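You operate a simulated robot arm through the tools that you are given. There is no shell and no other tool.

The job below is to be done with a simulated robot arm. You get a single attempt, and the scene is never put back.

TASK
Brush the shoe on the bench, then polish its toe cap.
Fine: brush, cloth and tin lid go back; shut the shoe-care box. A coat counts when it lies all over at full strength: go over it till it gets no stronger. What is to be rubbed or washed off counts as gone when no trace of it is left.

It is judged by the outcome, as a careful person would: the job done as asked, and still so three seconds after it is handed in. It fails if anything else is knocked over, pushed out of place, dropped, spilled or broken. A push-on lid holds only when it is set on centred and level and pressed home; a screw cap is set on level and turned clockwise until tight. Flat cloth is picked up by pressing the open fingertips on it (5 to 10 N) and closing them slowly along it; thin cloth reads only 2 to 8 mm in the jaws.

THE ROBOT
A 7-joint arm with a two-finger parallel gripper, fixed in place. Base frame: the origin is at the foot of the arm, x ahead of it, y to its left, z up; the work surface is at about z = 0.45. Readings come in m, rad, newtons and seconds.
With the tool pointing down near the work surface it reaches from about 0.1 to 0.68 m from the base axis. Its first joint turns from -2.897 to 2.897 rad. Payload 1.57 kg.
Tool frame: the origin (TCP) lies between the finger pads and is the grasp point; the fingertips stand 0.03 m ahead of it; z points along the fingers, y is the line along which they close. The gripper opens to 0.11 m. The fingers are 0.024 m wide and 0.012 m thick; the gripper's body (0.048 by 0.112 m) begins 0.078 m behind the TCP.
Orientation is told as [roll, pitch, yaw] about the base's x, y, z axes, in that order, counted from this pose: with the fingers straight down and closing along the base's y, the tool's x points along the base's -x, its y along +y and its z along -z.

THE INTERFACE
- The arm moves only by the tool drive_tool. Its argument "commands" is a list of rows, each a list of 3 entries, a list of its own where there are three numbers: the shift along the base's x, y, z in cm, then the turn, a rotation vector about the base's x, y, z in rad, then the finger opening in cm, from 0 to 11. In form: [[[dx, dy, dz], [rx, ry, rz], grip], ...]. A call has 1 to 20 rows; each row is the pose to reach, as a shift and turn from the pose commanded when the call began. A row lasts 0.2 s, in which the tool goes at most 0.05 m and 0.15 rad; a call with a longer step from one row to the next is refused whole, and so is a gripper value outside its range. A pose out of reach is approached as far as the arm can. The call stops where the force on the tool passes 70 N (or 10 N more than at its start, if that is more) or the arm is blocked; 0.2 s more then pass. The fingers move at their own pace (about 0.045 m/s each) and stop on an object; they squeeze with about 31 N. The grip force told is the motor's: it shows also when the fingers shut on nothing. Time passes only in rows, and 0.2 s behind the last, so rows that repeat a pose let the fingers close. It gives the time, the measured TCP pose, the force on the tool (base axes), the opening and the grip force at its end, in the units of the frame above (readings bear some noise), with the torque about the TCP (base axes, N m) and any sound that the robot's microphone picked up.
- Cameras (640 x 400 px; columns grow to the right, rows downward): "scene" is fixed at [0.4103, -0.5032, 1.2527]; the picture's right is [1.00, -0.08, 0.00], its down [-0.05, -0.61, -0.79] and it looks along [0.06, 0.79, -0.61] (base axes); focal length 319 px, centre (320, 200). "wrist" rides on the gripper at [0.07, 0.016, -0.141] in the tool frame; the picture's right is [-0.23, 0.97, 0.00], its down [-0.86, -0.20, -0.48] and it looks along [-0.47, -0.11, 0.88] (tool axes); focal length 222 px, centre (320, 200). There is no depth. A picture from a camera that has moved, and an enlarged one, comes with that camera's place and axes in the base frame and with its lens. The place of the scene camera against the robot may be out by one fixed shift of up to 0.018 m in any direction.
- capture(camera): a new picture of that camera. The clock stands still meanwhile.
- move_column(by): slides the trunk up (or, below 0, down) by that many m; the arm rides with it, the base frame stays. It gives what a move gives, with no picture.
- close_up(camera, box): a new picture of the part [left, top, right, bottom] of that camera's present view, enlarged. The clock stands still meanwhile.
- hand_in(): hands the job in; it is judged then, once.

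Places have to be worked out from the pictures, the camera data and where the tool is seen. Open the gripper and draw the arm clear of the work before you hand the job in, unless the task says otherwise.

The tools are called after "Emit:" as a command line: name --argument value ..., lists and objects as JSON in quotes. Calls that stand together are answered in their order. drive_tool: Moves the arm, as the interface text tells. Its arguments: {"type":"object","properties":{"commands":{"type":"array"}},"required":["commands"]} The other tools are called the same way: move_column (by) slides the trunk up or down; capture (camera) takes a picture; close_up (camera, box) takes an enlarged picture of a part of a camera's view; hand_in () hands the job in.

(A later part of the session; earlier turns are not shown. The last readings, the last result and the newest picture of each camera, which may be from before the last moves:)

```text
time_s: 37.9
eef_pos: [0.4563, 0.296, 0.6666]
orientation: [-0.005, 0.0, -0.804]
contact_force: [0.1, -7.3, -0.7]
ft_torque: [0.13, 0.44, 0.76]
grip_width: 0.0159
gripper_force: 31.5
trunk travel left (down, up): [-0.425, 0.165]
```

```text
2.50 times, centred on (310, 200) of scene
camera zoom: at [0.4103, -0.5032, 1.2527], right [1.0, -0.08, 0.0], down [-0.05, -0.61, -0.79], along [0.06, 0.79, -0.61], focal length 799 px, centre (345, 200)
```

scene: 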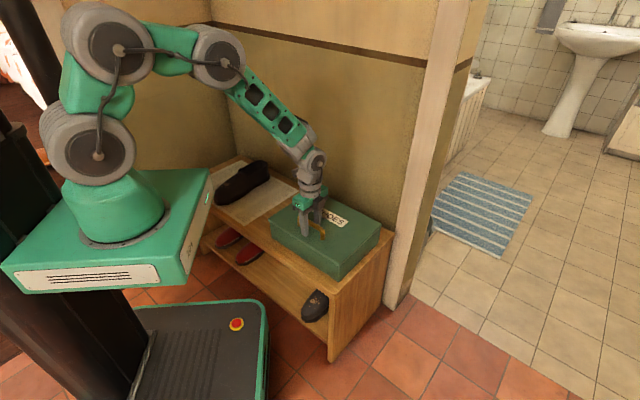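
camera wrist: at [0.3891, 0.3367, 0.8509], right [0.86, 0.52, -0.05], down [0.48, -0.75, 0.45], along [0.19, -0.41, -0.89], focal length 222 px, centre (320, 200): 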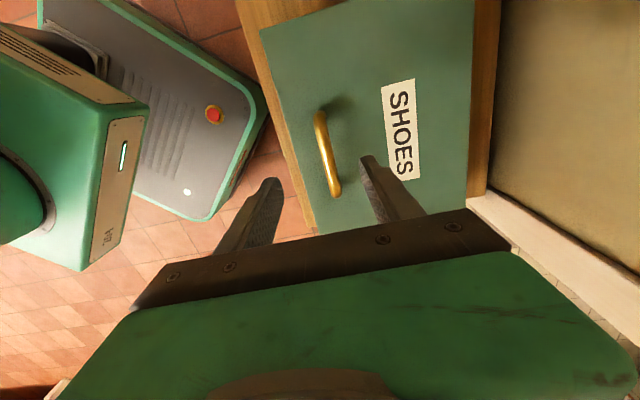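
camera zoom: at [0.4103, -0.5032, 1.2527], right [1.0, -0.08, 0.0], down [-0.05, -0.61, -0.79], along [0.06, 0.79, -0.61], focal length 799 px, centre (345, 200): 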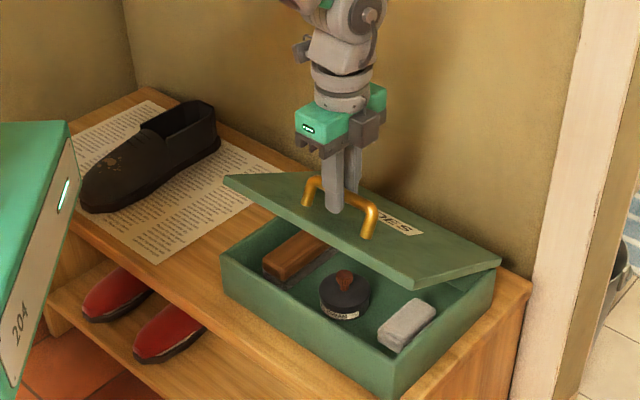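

Very low forces; the lid is at 0.5 rad. I continue the arc to 1.1 rad.

Emit:
drive_tool --commands '[[[0.97, 0.93, 1.33], [0, 0, 0], 0], [[2.04, 1.96, 2.51], [0, 0, 0], 0], [[3.18, 3.06, 3.54], [0, 0, 0], 0], [[4.39, 4.23, 4.41], [0, 0, 0], 0], [[5.67, 5.46, 5.11], [0, 0, 0], 0], [[6.98, 6.72, 5.63], [0, 0, 0], 0], [[6.98, 6.72, 5.63], [0, 0, 0], 0]]'

Emit:
close_up --camera "scene" --box '[220, 100, 420, 280]'

Emit:
capture --camera "wrist"

```text
time_s: 39.5
eef_pos: [0.5254, 0.3659, 0.723]
orientation: [-0.004, 0.001, -0.802]
contact_force: [-15.2, 16.5, -4.0]
ft_torque: [0.17, 0.09, 0.78]
grip_width: 0.0159
gripper_force: 30.7
trunk travel left (down, up): [-0.425, 0.165]
```

```text
2.22 times, centred on (320, 190) of scene
camera zoom: at [0.4103, -0.5032, 1.2527], right [1.0, -0.08, 0.0], down [-0.05, -0.61, -0.79], along [0.06, 0.79, -0.61], focal length 710 px, centre (320, 222)
```

zoom: 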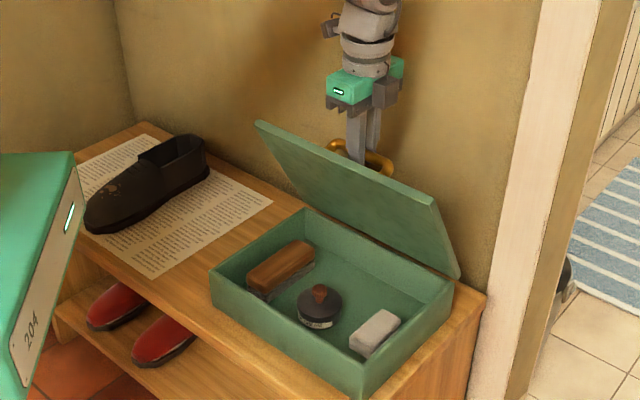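

```text
taken
camera wrist: at [0.4911, 0.4279, 0.8645], right [0.86, 0.51, 0.0], down [0.45, -0.75, 0.48], along [0.24, -0.41, -0.88], focal length 222 px, centre (320, 200)
```

wrist: 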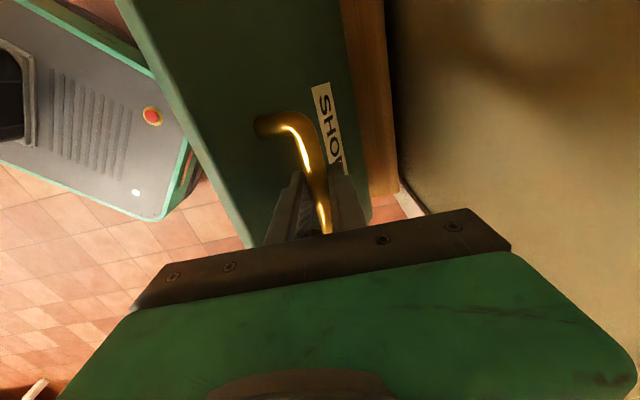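

Lid at 1.1 rad, contents visible. I continue to 1.4 rad, correcting slightly along the bar and leaning the hand a little toward the robot to stay clear of the wall.

Emit:
drive_tool --commands '[[[0.55, 0.8, 0.18], [0.014, -0.0144, 0], 0], [[1.2, 1.42, 0.33], [0.028, -0.029, 0], 0], [[1.85, 2.1, 0.43], [0.042, -0.043, 0], 0], [[2.5, 2.7, 0.47], [0.056, -0.058, 0], 0], [[3.15, 3.35, 0.46], [0.07, -0.072, 0], 0], [[3.8, 3.95, 0.42], [0.083, -0.086, 0], 0], [[3.8, 3.95, 0.42], [0.083, -0.086, 0], 0]]'

Emit:
close_up --camera "scene" --box '[220, 100, 420, 280]'

Emit:
capture --camera "wrist"

```text
time_s: 41.1
eef_pos: [0.5647, 0.4021, 0.7265]
orientation: [0.121, 0.001, -0.802]
contact_force: [0.9, -0.4, 4.9]
ft_torque: [-0.13, -0.17, 0.72]
grip_width: 0.016
gripper_force: 31.2
trunk travel left (down, up): [-0.425, 0.165]
```

```text
2.22 times, centred on (320, 190) of scene
camera zoom: at [0.4103, -0.5032, 1.2527], right [1.0, -0.08, 0.0], down [-0.05, -0.61, -0.79], along [0.06, 0.79, -0.61], focal length 710 px, centre (320, 222)
```

zoom: 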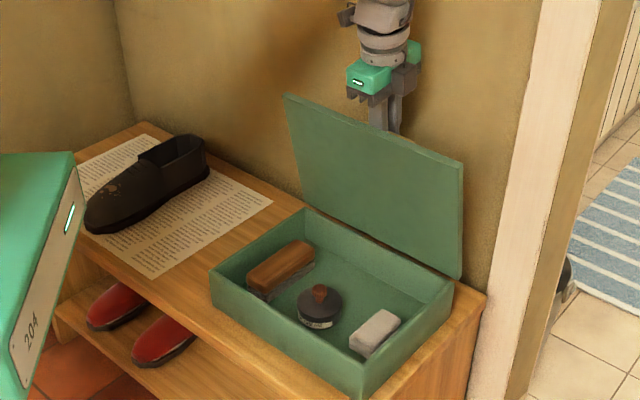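

```text
taken
camera wrist: at [0.5175, 0.4539, 0.8702], right [0.85, 0.51, 0.12], down [0.41, -0.79, 0.45], along [0.32, -0.34, -0.88], focal length 222 px, centre (320, 200)
```

wrist: 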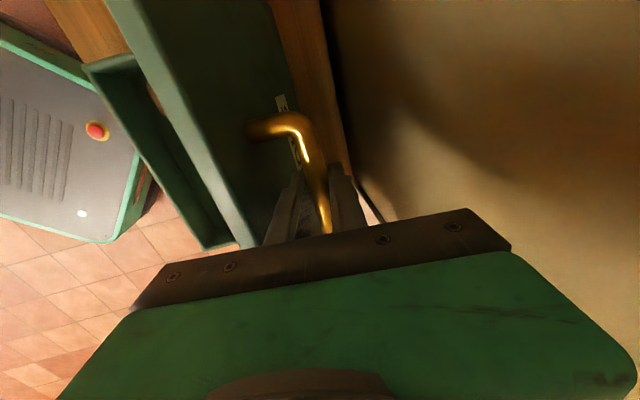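

The lid is nearly upright (~1.39 rad). I go a bit further to ~1.47 rad with slightly more lean, watching for wall contact.

Emit:
drive_tool --commands '[[[0.3, 0.3, -0.04], [0.011, -0.012, 0], 0], [[0.6, 0.6, -0.09], [0.023, -0.024, 0], 0], [[0.92, 0.88, -0.14], [0.035, -0.036, 0], 0], [[0.92, 0.88, -0.14], [0.035, -0.036, 0], 0]]'

Emit:
close_up --camera "scene" --box '[260, 80, 400, 250]'

```text
time_s: 42.1
eef_pos: [0.5745, 0.4119, 0.7274]
orientation: [0.169, -0.001, -0.804]
contact_force: [1.2, -1.1, 5.2]
ft_torque: [0.0, 0.04, 0.78]
grip_width: 0.0158
gripper_force: 31.2
trunk travel left (down, up): [-0.425, 0.165]
```

```text
2.35 times, centred on (330, 165) of scene
camera zoom: at [0.4103, -0.5032, 1.2527], right [1.0, -0.08, 0.0], down [-0.05, -0.61, -0.79], along [0.06, 0.79, -0.61], focal length 752 px, centre (296, 282)
```

zoom: 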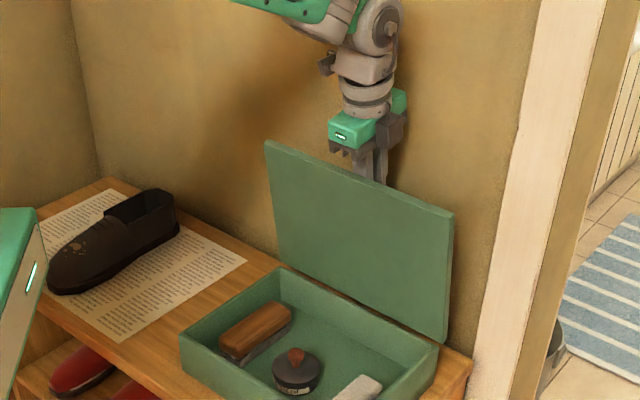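

No wall contact yet; I push one more centimetre toward the wall with a little more lean.

Emit:
drive_tool --commands '[[[0.35, 0.34, -0.1], [0.011, -0.012, 0], 0], [[0.72, 0.69, -0.25], [0.025, -0.026, 0], 0], [[0.72, 0.69, -0.25], [0.025, -0.026, 0], 0]]'

```text
time_s: 42.9
eef_pos: [0.582, 0.4202, 0.7228]
orientation: [0.206, -0.003, -0.805]
contact_force: [1.8, -0.4, 7.2]
ft_torque: [-0.02, -0.02, 0.78]
grip_width: 0.016
gripper_force: 31.2
trunk travel left (down, up): [-0.425, 0.165]
```

Still free of wall contact at about 1.52 rad. One more small step (0.7 cm) to bring the lid to about vertical before letting go.

Emit:
drive_tool --commands '[[[0.25, 0.24, -0.1], [-0.006, 0.006, 0], 0], [[0.5, 0.49, -0.2], [-0.014, 0.014, 0], 0], [[0.5, 0.49, -0.2], [-0.014, 0.014, 0], 0]]'

Emit:
capture --camera "wrist"

Emit:
close_up --camera "scene" --box '[260, 80, 400, 250]'

```text
time_s: 43.7
eef_pos: [0.5858, 0.424, 0.7225]
orientation: [0.185, 0.001, -0.802]
contact_force: [1.5, 0.8, 5.6]
ft_torque: [-0.11, -0.21, 0.75]
grip_width: 0.0156
gripper_force: 31.4
trunk travel left (down, up): [-0.425, 0.165]
```

```text
taken
camera wrist: at [0.532, 0.4686, 0.8642], right [0.85, 0.5, 0.18], down [0.39, -0.81, 0.43], along [0.36, -0.3, -0.88], focal length 222 px, centre (320, 200)
```

wrist: 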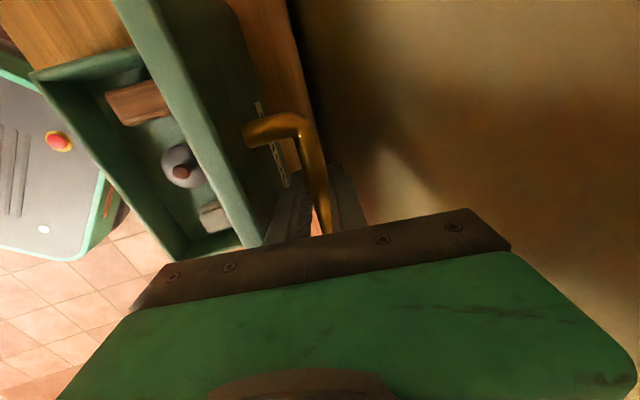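

```text
2.35 times, centred on (330, 165) of scene
camera zoom: at [0.4103, -0.5032, 1.2527], right [1.0, -0.08, 0.0], down [-0.05, -0.61, -0.79], along [0.06, 0.79, -0.61], focal length 752 px, centre (296, 282)
```

zoom: 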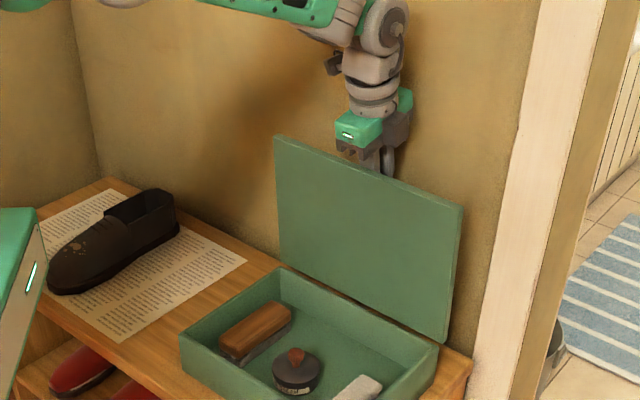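

The lid is about vertical (≈1.55 rad). I open the fingers just a few millimetres to see which way the lid leans.

Emit:
drive_tool --commands '[[[0, 0, 0], [0, 0, 0], 2.2], [[0, 0, 0], [0, 0, 0], 2.2], [[0, 0, 0], [0, 0, 0], 2.2]]'

Emit:
capture --camera "wrist"

```text
time_s: 44.5
eef_pos: [0.5864, 0.4244, 0.7207]
orientation: [0.183, -0.001, -0.804]
contact_force: [0.0, -0.2, -0.5]
ft_torque: [-0.02, 0.0, 0.02]
grip_width: 0.0223
gripper_force: 0.1
trunk travel left (down, up): [-0.425, 0.165]
```

```text
taken
camera wrist: at [0.5319, 0.4686, 0.8636], right [0.85, 0.5, 0.18], down [0.39, -0.81, 0.43], along [0.36, -0.3, -0.88], focal length 222 px, centre (320, 200)
```

wrist: 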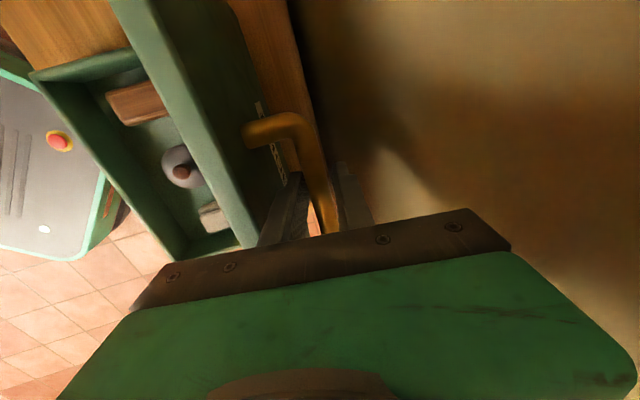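

The bar now leans on the wall-side finger, so the lid tips open by itself. I draw the fingers up along their axis out of the handle.

Emit:
drive_tool --commands '[[[0.1, 0.1, 0.8], [0, 0, 0], 2.2], [[0, 0, 1.8], [0, 0, 0], 2.2], [[-0.15, -0.15, 2.8], [0, 0, 0], 2.2], [[-0.4, -0.4, 4], [0, 0, 0], 2.2], [[-0.8, -0.8, 6], [0, 0, 0], 2.2]]'

Emit:
close_up --camera "scene" --box '[260, 80, 400, 250]'

Emit:
capture --camera "wrist"

```text
time_s: 45.7
eef_pos: [0.5773, 0.415, 0.7807]
orientation: [0.183, 0.0, -0.802]
contact_force: [-0.4, -0.3, 0.3]
ft_torque: [-0.03, 0.01, 0.04]
grip_width: 0.0219
gripper_force: 0.0
trunk travel left (down, up): [-0.425, 0.165]
```

```text
2.35 times, centred on (330, 165) of scene
camera zoom: at [0.4103, -0.5032, 1.2527], right [1.0, -0.08, 0.0], down [-0.05, -0.61, -0.79], along [0.06, 0.79, -0.61], focal length 752 px, centre (296, 282)
```

zoom: 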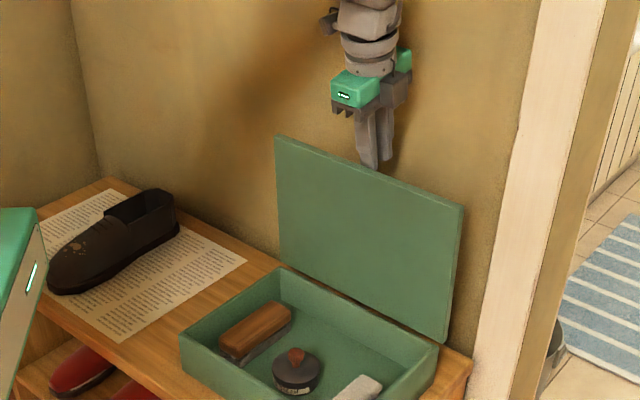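

```text
taken
camera wrist: at [0.5232, 0.4588, 0.9229], right [0.85, 0.5, 0.18], down [0.39, -0.81, 0.43], along [0.36, -0.3, -0.88], focal length 222 px, centre (320, 200)
```

wrist: 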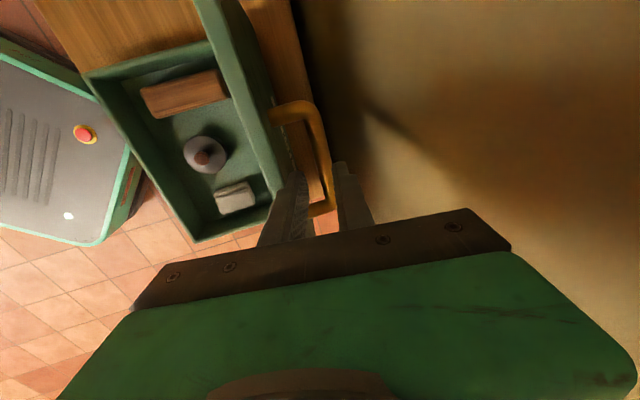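

The lid stays open on its own. I raise the hand over the lid's top edge back to the robot's side, straighten it, and look into the box.

Emit:
drive_tool --commands '[[[0, 0, 4], [0, 0, 0], 3], [[-1, -1, 6], [-0.04, 0.041, 0], 3], [[-3.5, -3.4, 6.5], [-0.09, 0.09, 0], 3], [[-6, -5.8, 6.5], [-0.127, 0.132, 0], 3], [[-8.5, -8.2, 6], [-0.127, 0.132, 0], 3], [[-10.5, -10.1, 3], [-0.127, 0.132, 0], 3], [[-12, -11.5, 0], [-0.127, 0.132, 0], 3], [[-13, -12.5, -3], [-0.127, 0.132, 0], 3]]'

Emit:
capture --camera "wrist"

Emit:
close_up --camera "scene" --box '[220, 120, 400, 280]'

```text
time_s: 47.5
eef_pos: [0.447, 0.2913, 0.7502]
orientation: [0.001, 0.0, -0.803]
contact_force: [0.6, 0.1, -0.7]
ft_torque: [0.01, 0.02, 0.01]
grip_width: 0.0299
gripper_force: 0.1
trunk travel left (down, up): [-0.425, 0.165]
```

```text
taken
camera wrist: at [0.4111, 0.3537, 0.8924], right [0.86, 0.51, 0.0], down [0.45, -0.75, 0.48], along [0.25, -0.41, -0.88], focal length 222 px, centre (320, 200)
```

wrist: 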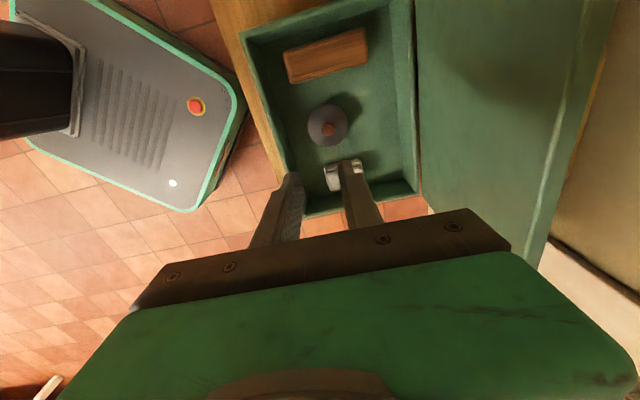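

```text
2.50 times, centred on (310, 200) of scene
camera zoom: at [0.4103, -0.5032, 1.2527], right [1.0, -0.08, 0.0], down [-0.05, -0.61, -0.79], along [0.06, 0.79, -0.61], focal length 799 px, centre (345, 200)
```

zoom: 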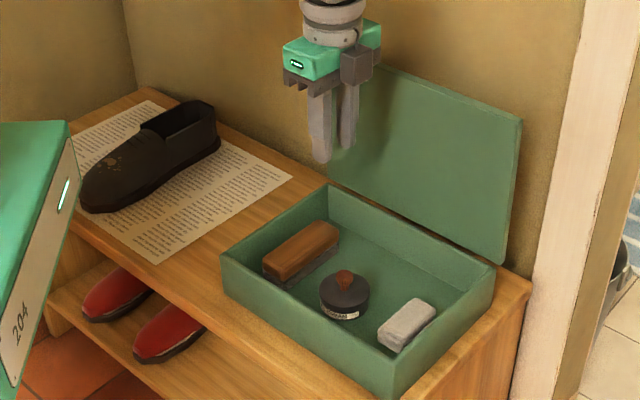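

Now I enlarge the contents of the box from the wrist camera.

Emit:
close_up --camera "wrist" --box '[235, 0, 425, 215]'

Emit:
close_up --camera "scene" --box '[275, 195, 355, 255]'

```text
1.86 times, centred on (330, 108) of wrist
camera zoom: at [0.4111, 0.3537, 0.8924], right [0.86, 0.51, 0.0], down [0.45, -0.75, 0.48], along [0.25, -0.41, -0.88], focal length 413 px, centre (301, 372)
```

zoom: 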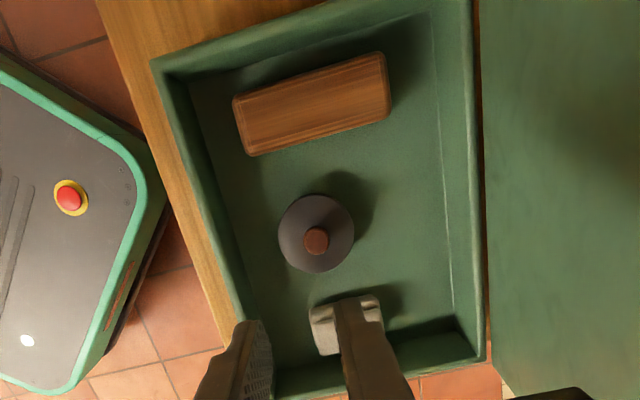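

```text
6.67 times, centred on (315, 225) of scene
camera zoom: at [0.4103, -0.5032, 1.2527], right [1.0, -0.08, 0.0], down [-0.05, -0.61, -0.79], along [0.06, 0.79, -0.61], focal length 2130 px, centre (353, 33)
```

zoom: 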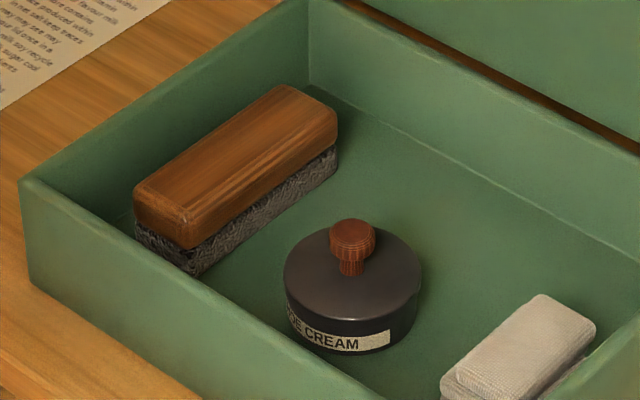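

Contents: wooden brush (bristles down) at ~(0.405,0.383) lying along the box depth, shoe-cream tin with knob lid at ~(0.460,0.300), folded cloth at ~(0.54,0.24). I turn the hand by +π/2 to yaw 0.768 above the brush to close across its width.

Emit:
drive_tool --commands '[[[-0.4, 0.9, -0.5], [0, 0, 0.145], 6], [[-0.8, 1.8, -1], [0, 0, 0.29], 6], [[-1.2, 2.7, -1.5], [0, 0, 0.435], 6], [[-1.6, 3.6, -2], [0, 0, 0.58], 6], [[-2, 4.5, -2.5], [0, 0, 0.725], 6], [[-2.4, 5.4, -3], [0, 0, 0.87], 6], [[-2.8, 6.3, -3.5], [0, 0, 1.015], 6], [[-3.2, 7.2, -4], [0, 0, 1.16], 6], [[-3.6, 8.1, -4.5], [0, 0, 1.305], 6], [[-4, 9, -5], [0, 0, 1.45], 6], [[-4.2, 9.2, -5], [0, 0, 1.571], 6]]'

Emit:
capture --camera "wrist"

Emit:
close_up --camera "scene" --box '[250, 150, 370, 250]'

```text
time_s: 49.9
eef_pos: [0.4051, 0.3845, 0.7013]
orientation: [0.0, 0.001, 0.771]
contact_force: [0.7, 0.0, 0.4]
ft_torque: [0.0, 0.03, 0.0]
grip_width: 0.0602
gripper_force: 0.1
trunk travel left (down, up): [-0.425, 0.165]
```

```text
taken
camera wrist: at [0.3465, 0.3476, 0.8434], right [-0.52, 0.86, 0.0], down [0.75, 0.45, 0.48], along [0.41, 0.25, -0.88], focal length 222 px, centre (320, 200)
```

wrist: 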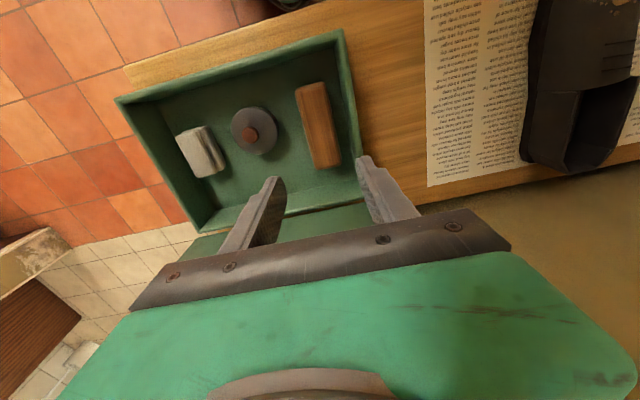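

```text
4.00 times, centred on (310, 200) of scene
camera zoom: at [0.4103, -0.5032, 1.2527], right [1.0, -0.08, 0.0], down [-0.05, -0.61, -0.79], along [0.06, 0.79, -0.61], focal length 1278 px, centre (360, 200)
```

zoom: 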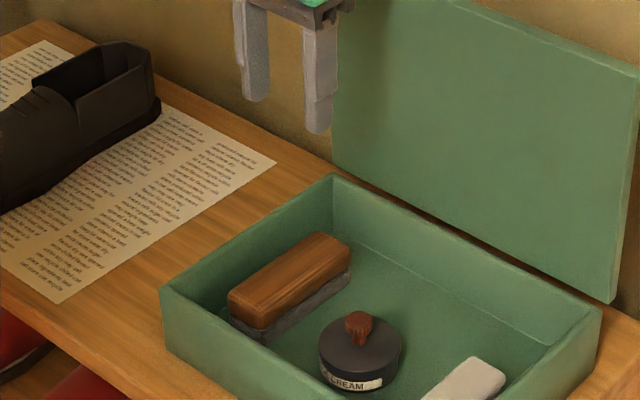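

I enlarge the wrist view around the brush to measure it precisely.

Emit:
close_up --camera "wrist" --box '[270, 60, 370, 185]'

```text
3.20 times, centred on (320, 122) of wrist
camera zoom: at [0.3465, 0.3476, 0.8434], right [-0.52, 0.86, 0.0], down [0.75, 0.45, 0.48], along [0.41, 0.25, -0.88], focal length 711 px, centre (320, 448)
```

zoom: 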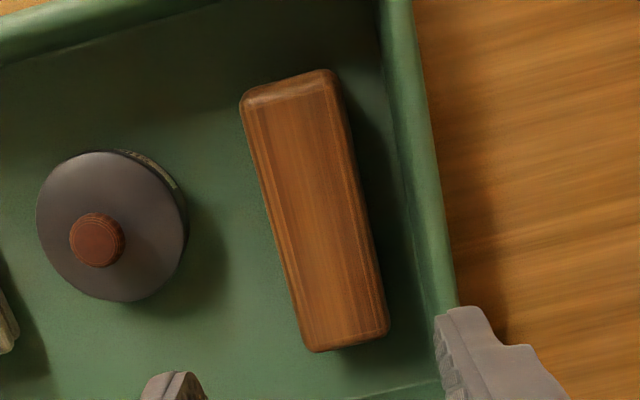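

The brush centre is (0.4035,0.3828), 4 cm wide, axis ~45°. I descend to just above it with a 5.2 cm opening and check alignment.

Emit:
drive_tool --commands '[[[-0.15, -0.18, -4], [0, 0, 0.013], 5.2], [[-0.15, -0.18, -8], [0, 0, 0.013], 5.2], [[-0.15, -0.18, -12], [0, 0, 0.013], 5.2], [[-0.15, -0.18, -15], [0, 0, 0.013], 5.2], [[-0.15, -0.18, -15], [0, 0, 0.013], 5.2]]'

Emit:
capture --camera "wrist"

Emit:
close_up --camera "scene" --box '[260, 170, 340, 240]'

```text
time_s: 51.1
eef_pos: [0.4044, 0.3795, 0.5512]
orientation: [0.0, -0.002, 0.782]
contact_force: [0.3, 0.9, -0.2]
ft_torque: [0.02, -0.02, 0.02]
grip_width: 0.052
gripper_force: 0.0
trunk travel left (down, up): [-0.425, 0.165]
```

```text
taken
camera wrist: at [0.3449, 0.3436, 0.6931], right [-0.52, 0.85, 0.0], down [0.75, 0.46, 0.48], along [0.41, 0.25, -0.88], focal length 222 px, centre (320, 200)
```

wrist: 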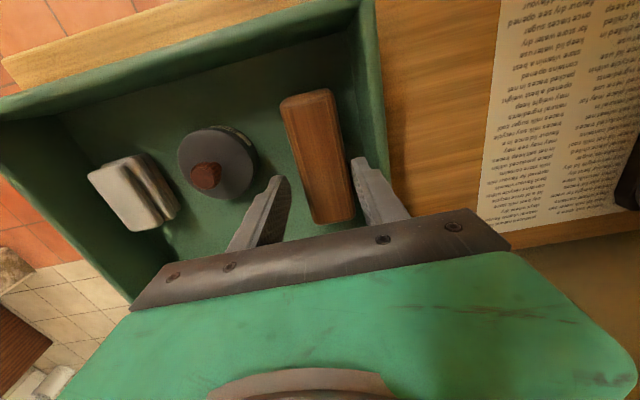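

```text
5.71 times, centred on (300, 205) of scene
camera zoom: at [0.4103, -0.5032, 1.2527], right [1.0, -0.08, 0.0], down [-0.05, -0.61, -0.79], along [0.06, 0.79, -0.61], focal length 1825 px, centre (434, 171)
```

zoom: 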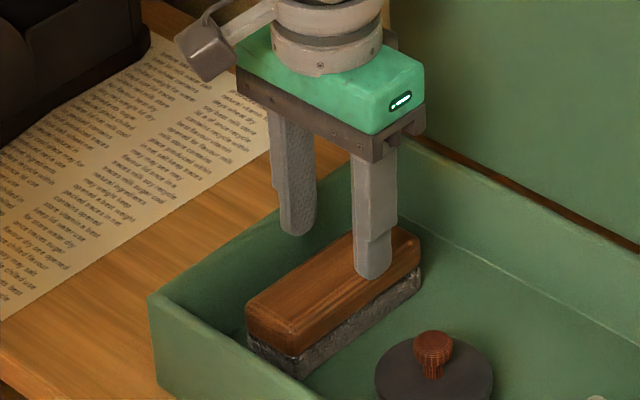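

Alignment is good within a couple of millimetres; I correct 2 mm toward the left wall and descend around the brush's wooden back.

Emit:
drive_tool --commands '[[[-0.12, 0.12, -1.5], [0, 0, 0], 5.2], [[-0.12, 0.12, -3], [0, 0, 0], 5.2], [[-0.12, 0.12, -4.5], [0, 0, 0], 5.2], [[-0.12, 0.12, -5.4], [0, 0, 0], 5.2], [[-0.12, 0.12, -5.4], [0, 0, 0], 5.2]]'

Emit:
close_up --camera "scene" --box '[260, 170, 340, 240]'

```text
time_s: 52.3
eef_pos: [0.4038, 0.3826, 0.4974]
orientation: [-0.001, 0.0, 0.782]
contact_force: [0.4, 0.6, -0.2]
ft_torque: [0.04, 0.04, 0.01]
grip_width: 0.052
gripper_force: 0.1
trunk travel left (down, up): [-0.425, 0.165]
```

```text
5.71 times, centred on (300, 205) of scene
camera zoom: at [0.4103, -0.5032, 1.2527], right [1.0, -0.08, 0.0], down [-0.05, -0.61, -0.79], along [0.06, 0.79, -0.61], focal length 1825 px, centre (434, 171)
```

zoom: 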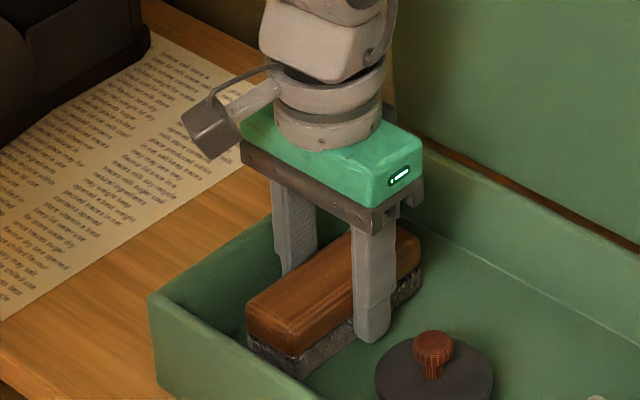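

The fingers straddle the brush without touching anything. I close on it.

Emit:
drive_tool --commands '[[[0, 0, 0], [0, 0, 0], 3], [[0, 0, 0], [0, 0, 0], 3], [[0, 0, 0], [0, 0, 0], 2], [[0, 0, 0], [0, 0, 0], 2]]'

```text
time_s: 53.3
eef_pos: [0.4033, 0.3822, 0.4964]
orientation: [0.001, 0.0, 0.783]
contact_force: [-0.6, -0.4, 0.3]
ft_torque: [0.0, 0.04, 0.01]
grip_width: 0.0444
gripper_force: 31.4
trunk travel left (down, up): [-0.425, 0.165]
```

Brush gripped (4.4 cm). I note its home TCP pose (0.4033,0.3822,0.4964, yaw 0.783) and lift it straight up.

Emit:
drive_tool --commands '[[[0, 0, 1.5], [0, 0, 0], 2], [[0, 0, 4], [0, 0, 0], 2], [[0, 0, 8], [0, 0, 0], 2], [[0, 0, 12], [0, 0, 0], 2], [[0, 0, 13], [0, 0, 0], 2]]'

Emit:
close_up --camera "scene" --box '[220, 130, 360, 250]'

Emit:
capture --camera "wrist"

```text
time_s: 54.5
eef_pos: [0.4029, 0.381, 0.6283]
orientation: [0.001, 0.0, 0.783]
contact_force: [-0.1, 0.4, -1.2]
ft_torque: [-0.01, 0.01, 0.04]
grip_width: 0.0443
gripper_force: 31.1
trunk travel left (down, up): [-0.425, 0.165]
```

```text
3.33 times, centred on (290, 190) of scene
camera zoom: at [0.4103, -0.5032, 1.2527], right [1.0, -0.08, 0.0], down [-0.05, -0.61, -0.79], along [0.06, 0.79, -0.61], focal length 1065 px, centre (420, 233)
```

zoom: 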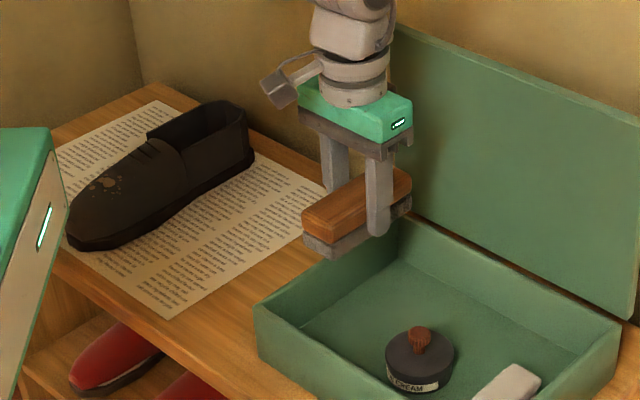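

```text
taken
camera wrist: at [0.3438, 0.3447, 0.7703], right [-0.52, 0.85, 0.0], down [0.75, 0.46, 0.48], along [0.41, 0.25, -0.88], focal length 222 px, centre (320, 200)
```

wrist: 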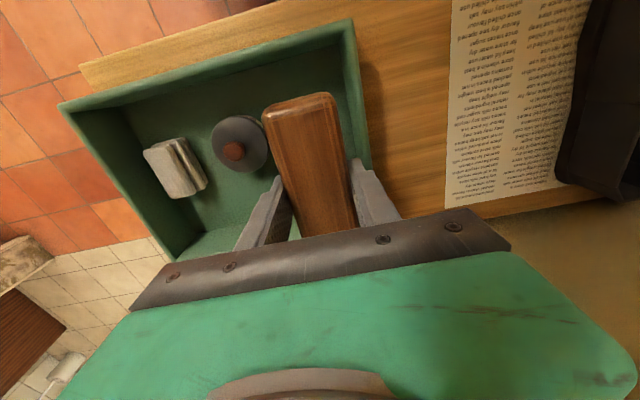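

The brush is held level. I carry it over toward the shoe's muddy vamp (~(0.10,0.604), surface z≈0.497) at safe height.

Emit:
drive_tool --commands '[[[-3.5, 2.5, 0], [0, 0, 0], 2], [[-7, 5, 0], [0, 0, 0], 2], [[-10.5, 7.5, 0], [0, 0, 0], 2], [[-14, 10, 0], [0, 0, 0], 2], [[-17.5, 12.5, 0], [0, 0, 0], 2], [[-21, 15, 0], [0, 0, 0], 2], [[-24.5, 17.5, 0], [0.05, -0.052, 0], 2], [[-28, 20, 0], [0.11, -0.115, 0], 2], [[-30.8, 21.6, -1], [0.167, -0.173, 0], 2], [[-30.8, 21.6, -1.5], [0.167, -0.173, 0], 2]]'

Emit:
capture --camera "wrist"

Emit:
close_up --camera "scene" --box '[190, 120, 310, 220]'

```text
time_s: 56.7
eef_pos: [0.095, 0.6012, 0.6123]
orientation: [-0.003, -0.24, 0.782]
contact_force: [0.4, 0.4, -1.3]
ft_torque: [0.0, 0.0, 0.04]
grip_width: 0.0442
gripper_force: 31.0
trunk travel left (down, up): [-0.425, 0.165]
```

```text
taken
camera wrist: at [0.0122, 0.5414, 0.733], right [-0.53, 0.85, 0.05], down [0.65, 0.36, 0.67], along [0.55, 0.39, -0.74], focal length 222 px, centre (320, 200)
```

wrist: 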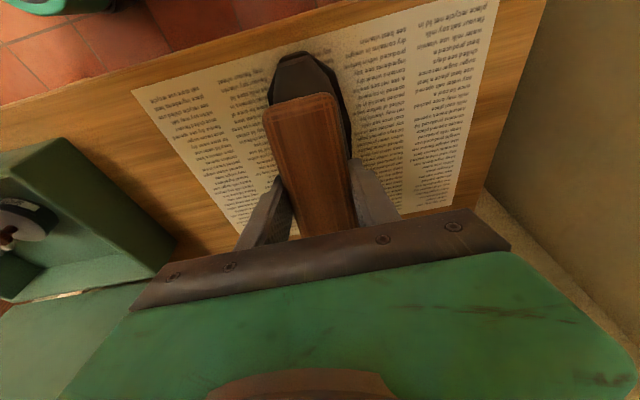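

```text
4.00 times, centred on (250, 170) of scene
camera zoom: at [0.4103, -0.5032, 1.2527], right [1.0, -0.08, 0.0], down [-0.05, -0.61, -0.79], along [0.06, 0.79, -0.61], focal length 1278 px, centre (600, 320)
```

zoom: 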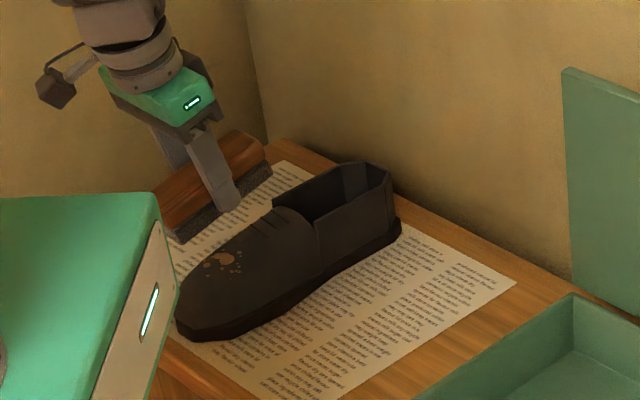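

The brush is aligned above the vamp. I lower it most of the way, then feel for contact in small steps.

Emit:
drive_tool --commands '[[[0, 0, -2.5], [0, 0, 0], 2], [[0, 0, -5], [0, 0, 0], 2], [[0, 0, -6], [0, 0, 0], 2], [[0, 0, -6.5], [0, 0, 0], 2], [[0, 0, -6.8], [0, 0, 0], 2]]'

Emit:
close_up --camera "scene" --box '[200, 140, 280, 210]'

```text
time_s: 57.9
eef_pos: [0.096, 0.5997, 0.5454]
orientation: [-0.002, -0.241, 0.781]
contact_force: [-3.2, -7.1, 8.6]
ft_torque: [0.28, -0.41, -0.26]
grip_width: 0.0444
gripper_force: 31.1
trunk travel left (down, up): [-0.425, 0.165]
```

```text
5.71 times, centred on (240, 175) of scene
camera zoom: at [0.4103, -0.5032, 1.2527], right [1.0, -0.08, 0.0], down [-0.05, -0.61, -0.79], along [0.06, 0.79, -0.61], focal length 1825 px, centre (777, 343)
```

zoom: 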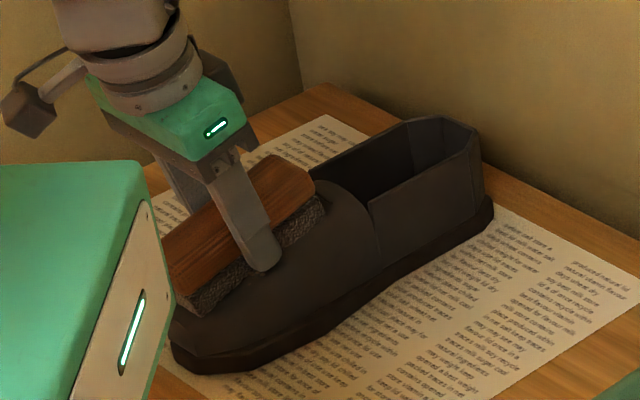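

Contact at about 11 N. I make a few strokes along the shoe's slope, then look.

Emit:
drive_tool --commands '[[[-0.7, -0.68, -0.24], [0, 0, 0], 2], [[-1.39, -1.36, -0.48], [0, 0, 0], 2], [[-0.7, -0.68, -0.24], [0, 0, 0], 2], [[0, 0, 0], [0, 0, 0], 2], [[0.7, 0.68, 0.24], [0, 0, 0], 2], [[1.39, 1.36, 0.48], [0, 0, 0], 2], [[0.7, 0.68, 0.24], [0, 0, 0], 2], [[0, 0, 0], [0, 0, 0], 2], [[-0.7, -0.68, -0.24], [0, 0, 0], 2], [[-1.39, -1.36, -0.48], [0, 0, 0], 2], [[-0.7, -0.68, -0.24], [0, 0, 0], 2], [[0, 0, 0], [0, 0, 0], 2], [[0.7, 0.68, 0.24], [0, 0, 0], 2], [[1.39, 1.36, 0.48], [0, 0, 0], 2], [[0, 0, 0], [0, 0, 0], 2]]'

Emit:
close_up --camera "scene" --box '[200, 140, 280, 210]'

```text
time_s: 61.1
eef_pos: [0.0962, 0.5978, 0.5455]
orientation: [-0.003, -0.241, 0.783]
contact_force: [0.2, -1.1, 4.7]
ft_torque: [0.23, -0.29, -0.04]
grip_width: 0.0445
gripper_force: 30.6
trunk travel left (down, up): [-0.425, 0.165]
```

```text
5.71 times, centred on (240, 175) of scene
camera zoom: at [0.4103, -0.5032, 1.2527], right [1.0, -0.08, 0.0], down [-0.05, -0.61, -0.79], along [0.06, 0.79, -0.61], focal length 1825 px, centre (777, 343)
```

zoom: 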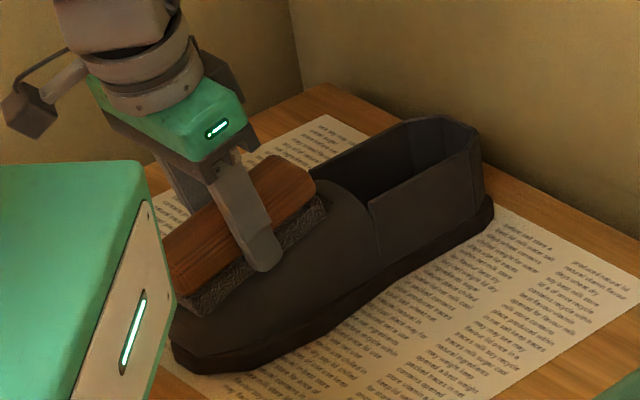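

The shoe stays in place. I lift the brush off to check the mud.

Emit:
drive_tool --commands '[[[-0.3, -0.3, 3], [0, 0, 0], 2], [[-0.5, -0.5, 6], [0, 0, 0], 2], [[-0.5, -0.5, 8], [0, 0, 0], 2]]'

Emit:
close_up --camera "scene" --box '[200, 150, 280, 210]'

```text
time_s: 61.9
eef_pos: [0.0886, 0.5943, 0.6243]
orientation: [-0.004, -0.239, 0.782]
contact_force: [-0.2, 0.4, -0.6]
ft_torque: [-0.02, 0.02, -0.02]
grip_width: 0.0442
gripper_force: 31.0
trunk travel left (down, up): [-0.425, 0.165]
```

```text
6.67 times, centred on (240, 180) of scene
camera zoom: at [0.4103, -0.5032, 1.2527], right [1.0, -0.08, 0.0], down [-0.05, -0.61, -0.79], along [0.06, 0.79, -0.61], focal length 2130 px, centre (853, 333)
```

zoom: 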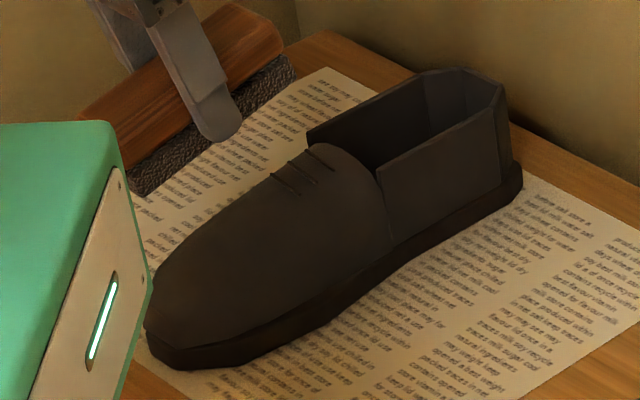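

The mud appears gone from this side. I zoom in more, and then I'll move the brush aside to inspect the whole vamp with the wrist camera.

Emit:
close_up --camera "scene" --box '[215, 165, 255, 195]'

Emit:
drive_tool --commands '[[[1, -2, 3], [-0.05, 0.052, 0], 2], [[3, -5, 6], [-0.1, 0.104, 0], 2], [[5, -8, 9], [-0.167, 0.173, 0], 2], [[6, -11, 10], [-0.167, 0.173, 0], 2], [[6, -14, 10], [-0.167, 0.173, 0], 2]]'

Emit:
capture --camera "wrist"

```text
13.33 times, centred on (235, 180) of scene
camera zoom: at [0.4103, -0.5032, 1.2527], right [1.0, -0.08, 0.0], down [-0.05, -0.61, -0.79], along [0.06, 0.79, -0.61], focal length 4259 px, centre (1453, 467)
```

zoom: 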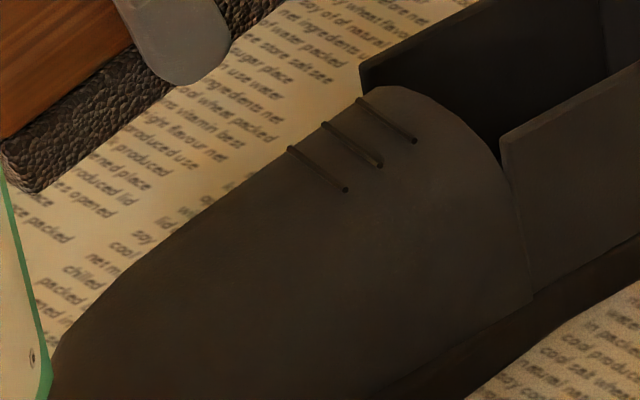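

```text
time_s: 63.1
eef_pos: [0.1513, 0.4549, 0.7246]
orientation: [-0.002, 0.0, 0.782]
contact_force: [-0.2, 0.1, -1.3]
ft_torque: [0.0, -0.02, 0.0]
grip_width: 0.0445
gripper_force: 30.7
trunk travel left (down, up): [-0.425, 0.165]
```

```text
taken
camera wrist: at [0.0919, 0.418, 0.8667], right [-0.53, 0.85, 0.0], down [0.75, 0.46, 0.48], along [0.41, 0.25, -0.88], focal length 222 px, centre (320, 200)
```

wrist: 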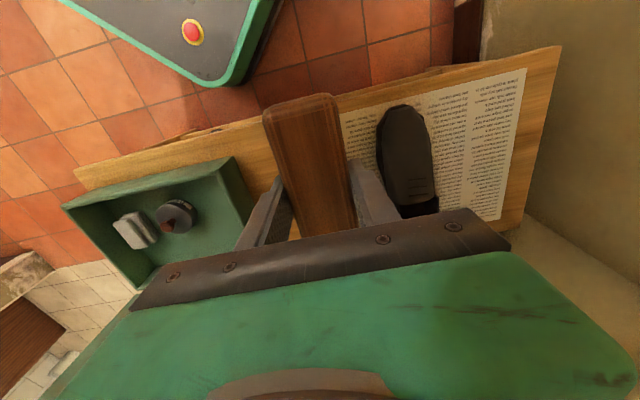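

I enlarge the shoe in this wrist view to check for any remaining mud, including on its left side.

Emit:
close_up --camera "wrist" --box '[365, 95, 445, 220]'

Emit:
close_up --camera "wrist" --box '[370, 98, 440, 142]'

Emit:
close_up --camera "wrist" --box '[370, 135, 440, 179]'

```text
3.20 times, centred on (405, 158) of wrist
camera zoom: at [0.0919, 0.418, 0.8667], right [-0.53, 0.85, 0.0], down [0.75, 0.46, 0.48], along [0.41, 0.25, -0.88], focal length 711 px, centre (48, 336)
```

zoom: 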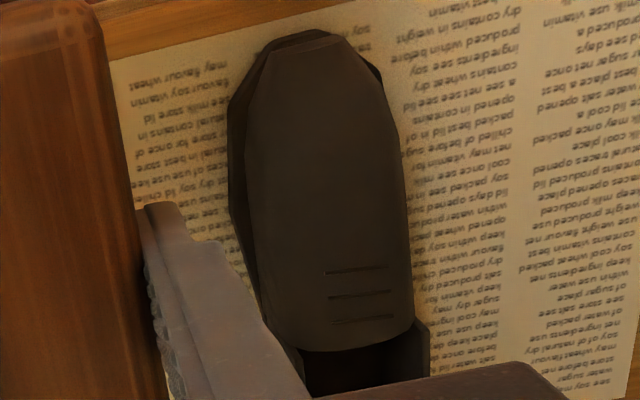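

```text
9.09 times, centred on (405, 120) of wrist
camera zoom: at [0.0919, 0.418, 0.8667], right [-0.53, 0.85, 0.0], down [0.75, 0.46, 0.48], along [0.41, 0.25, -0.88], focal length 2019 px, centre (-453, 927)
```

zoom: 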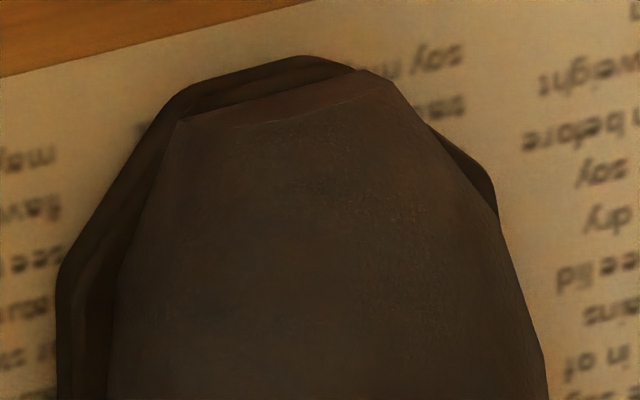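

```text
9.09 times, centred on (405, 157) of wrist
camera zoom: at [0.0919, 0.418, 0.8667], right [-0.53, 0.85, 0.0], down [0.75, 0.46, 0.48], along [0.41, 0.25, -0.88], focal length 2019 px, centre (-453, 591)
```

zoom: 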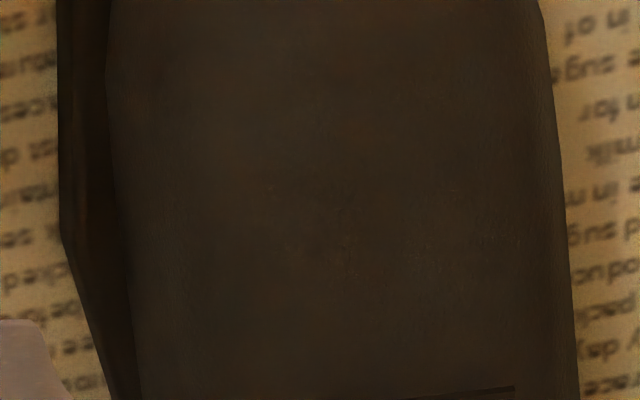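

The vamp shows no mud any more. To be sure there is none on the hidden left side, I swing the camera around to the shoe's left.

Emit:
drive_tool --commands '[[[-2.5, 2.5, 1], [0, 0, -0.13], 2], [[-5, 5, 2], [0, 0, -0.26], 2], [[-7.5, 7.5, 3], [0, 0, -0.39], 2], [[-10, 10, 3.5], [0, 0, -0.52], 2], [[-12.5, 12.5, 3.5], [0, 0, -0.65], 2], [[-15.5, 15, 3.5], [0, 0, -0.78], 2]]'

Emit:
capture --camera "wrist"

```text
time_s: 64.5
eef_pos: [-0.0051, 0.6038, 0.7576]
orientation: [0.0, 0.003, 0.0]
contact_force: [0.3, -0.2, -0.4]
ft_torque: [0.01, -0.02, 0.05]
grip_width: 0.0448
gripper_force: 31.0
trunk travel left (down, up): [-0.425, 0.165]
```

```text
taken
camera wrist: at [-0.0732, 0.6213, 0.899], right [0.23, 0.97, 0.0], down [0.86, -0.2, 0.48], along [0.47, -0.11, -0.88], focal length 222 px, centre (320, 200)
```

wrist: 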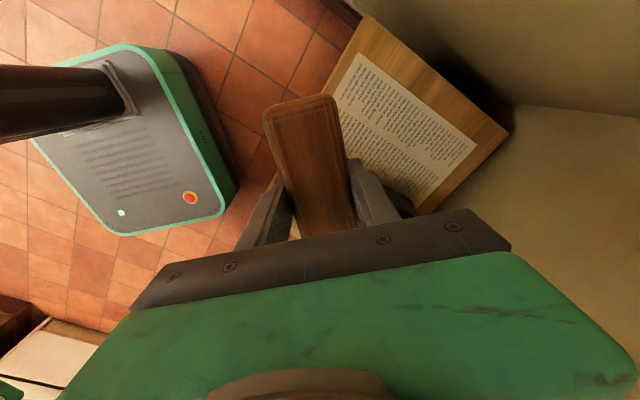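

The hand blocks that view and going further risks the wall, so I return over the shoe and do a few extra strokes on either side of the centre for certainty.

Emit:
drive_tool --commands '[[[2, 0, 0], [0, 0, 0.13], 2], [[4, 0, -1], [0, 0, 0.26], 2], [[6, 0, -3], [0, 0, 0.39], 2], [[7.5, 0.3, -6], [0, 0, 0.52], 2], [[8.8, 0.8, -10], [0, 0, 0.65], 2], [[8.8, 0.8, -13], [0, 0, 0.782], 2]]'

Emit:
drive_tool --commands '[[[0, 0, 0], [0.083, -0.086, 0], 2], [[0, 0, 0], [0.167, -0.173, 0], 2], [[0, 0, -3], [0.167, -0.173, 0], 2], [[0, 0, -6], [0.167, -0.173, 0], 2], [[0, 0, -7.3], [0.167, -0.173, 0], 2], [[0, 0, -7.8], [0.167, -0.173, 0], 2]]'

```text
time_s: 65.9
eef_pos: [0.084, 0.612, 0.6283]
orientation: [0.002, 0.0, 0.784]
contact_force: [-0.2, 0.2, -1.2]
ft_torque: [0.0, 0.0, 0.01]
grip_width: 0.0446
gripper_force: 31.1
trunk travel left (down, up): [-0.425, 0.165]
```

```text
time_s: 67.3
eef_pos: [0.0827, 0.6122, 0.5519]
orientation: [0.0, -0.241, 0.784]
contact_force: [0.1, -0.6, -1.9]
ft_torque: [-0.01, 0.03, -0.01]
grip_width: 0.0446
gripper_force: 31.1
trunk travel left (down, up): [-0.425, 0.165]
```

No contact yet on this side; I lower 7 mm and stroke along the shoe.

Emit:
drive_tool --commands '[[[0, 0, -0.4], [0, 0, 0], 2], [[0, 0, -0.7], [0, 0, 0], 2], [[-0.7, -0.68, -0.94], [0, 0, 0], 2], [[-1.39, -1.36, -1.18], [0, 0, 0], 2], [[-0.7, -0.68, -0.94], [0, 0, 0], 2], [[0, 0, -0.7], [0, 0, 0], 2], [[0.7, 0.68, -0.46], [0, 0, 0], 2], [[1.39, 1.36, -0.22], [0, 0, 0], 2], [[0.7, 0.68, -0.46], [0, 0, 0], 2], [[0, 0, -0.7], [0, 0, 0], 2]]'

Emit:
close_up --camera "scene" --box '[200, 140, 280, 210]'

```text
time_s: 69.5
eef_pos: [0.0854, 0.6127, 0.5451]
orientation: [-0.001, -0.244, 0.782]
contact_force: [2.8, 0.9, 5.4]
ft_torque: [0.25, -0.44, -0.03]
grip_width: 0.0443
gripper_force: 31.3
trunk travel left (down, up): [-0.425, 0.165]
```

```text
5.71 times, centred on (240, 175) of scene
camera zoom: at [0.4103, -0.5032, 1.2527], right [1.0, -0.08, 0.0], down [-0.05, -0.61, -0.79], along [0.06, 0.79, -0.61], focal length 1825 px, centre (777, 343)
```

zoom: 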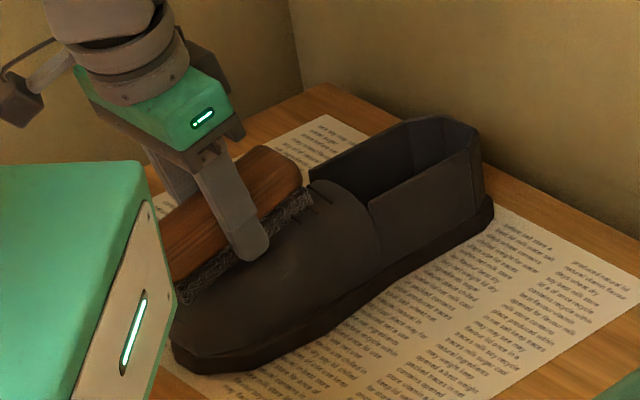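

Left strip done and the shoe hasn't moved. Now the same on the right strip: lift slightly, shift 3.4 cm across, and stroke.

Emit:
drive_tool --commands '[[[0, 0, 1.5], [0, 0, 0], 2], [[1.2, -1.2, 1.5], [0, 0, 0], 2], [[2.4, -2.45, 1.5], [0, 0, 0], 2], [[2.4, -2.45, 0.3], [0, 0, 0], 2], [[2.4, -2.45, 0], [0, 0, 0], 2], [[1.7, -3.13, -0.24], [0, 0, 0], 2], [[1.01, -3.81, -0.48], [0, 0, 0], 2], [[1.7, -3.13, -0.24], [0, 0, 0], 2], [[2.4, -2.45, 0], [0, 0, 0], 2], [[3.1, -1.77, 0.24], [0, 0, 0], 2], [[3.79, -1.09, 0.48], [0, 0, 0], 2], [[3.1, -1.77, 0.24], [0, 0, 0], 2], [[2.4, -2.45, 0], [0, 0, 0], 2]]'

Emit:
close_up --camera "scene" --box '[200, 140, 280, 210]'

```text
time_s: 72.3
eef_pos: [0.1095, 0.5867, 0.5448]
orientation: [0.0, -0.244, 0.784]
contact_force: [2.2, 1.4, 3.6]
ft_torque: [0.29, -0.23, -0.09]
grip_width: 0.0445
gripper_force: 30.7
trunk travel left (down, up): [-0.425, 0.165]
```

```text
5.71 times, centred on (240, 175) of scene
camera zoom: at [0.4103, -0.5032, 1.2527], right [1.0, -0.08, 0.0], down [-0.05, -0.61, -0.79], along [0.06, 0.79, -0.61], focal length 1825 px, centre (777, 343)
```

zoom: 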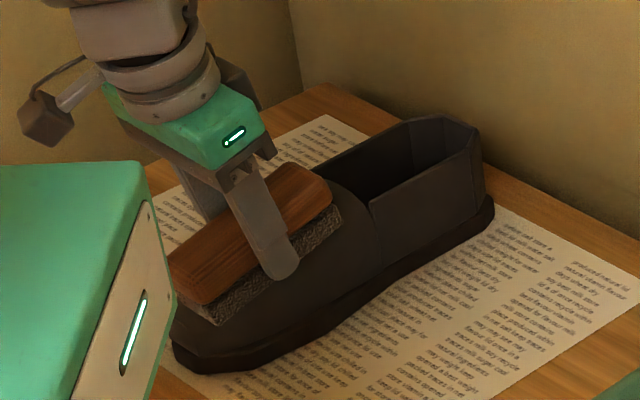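

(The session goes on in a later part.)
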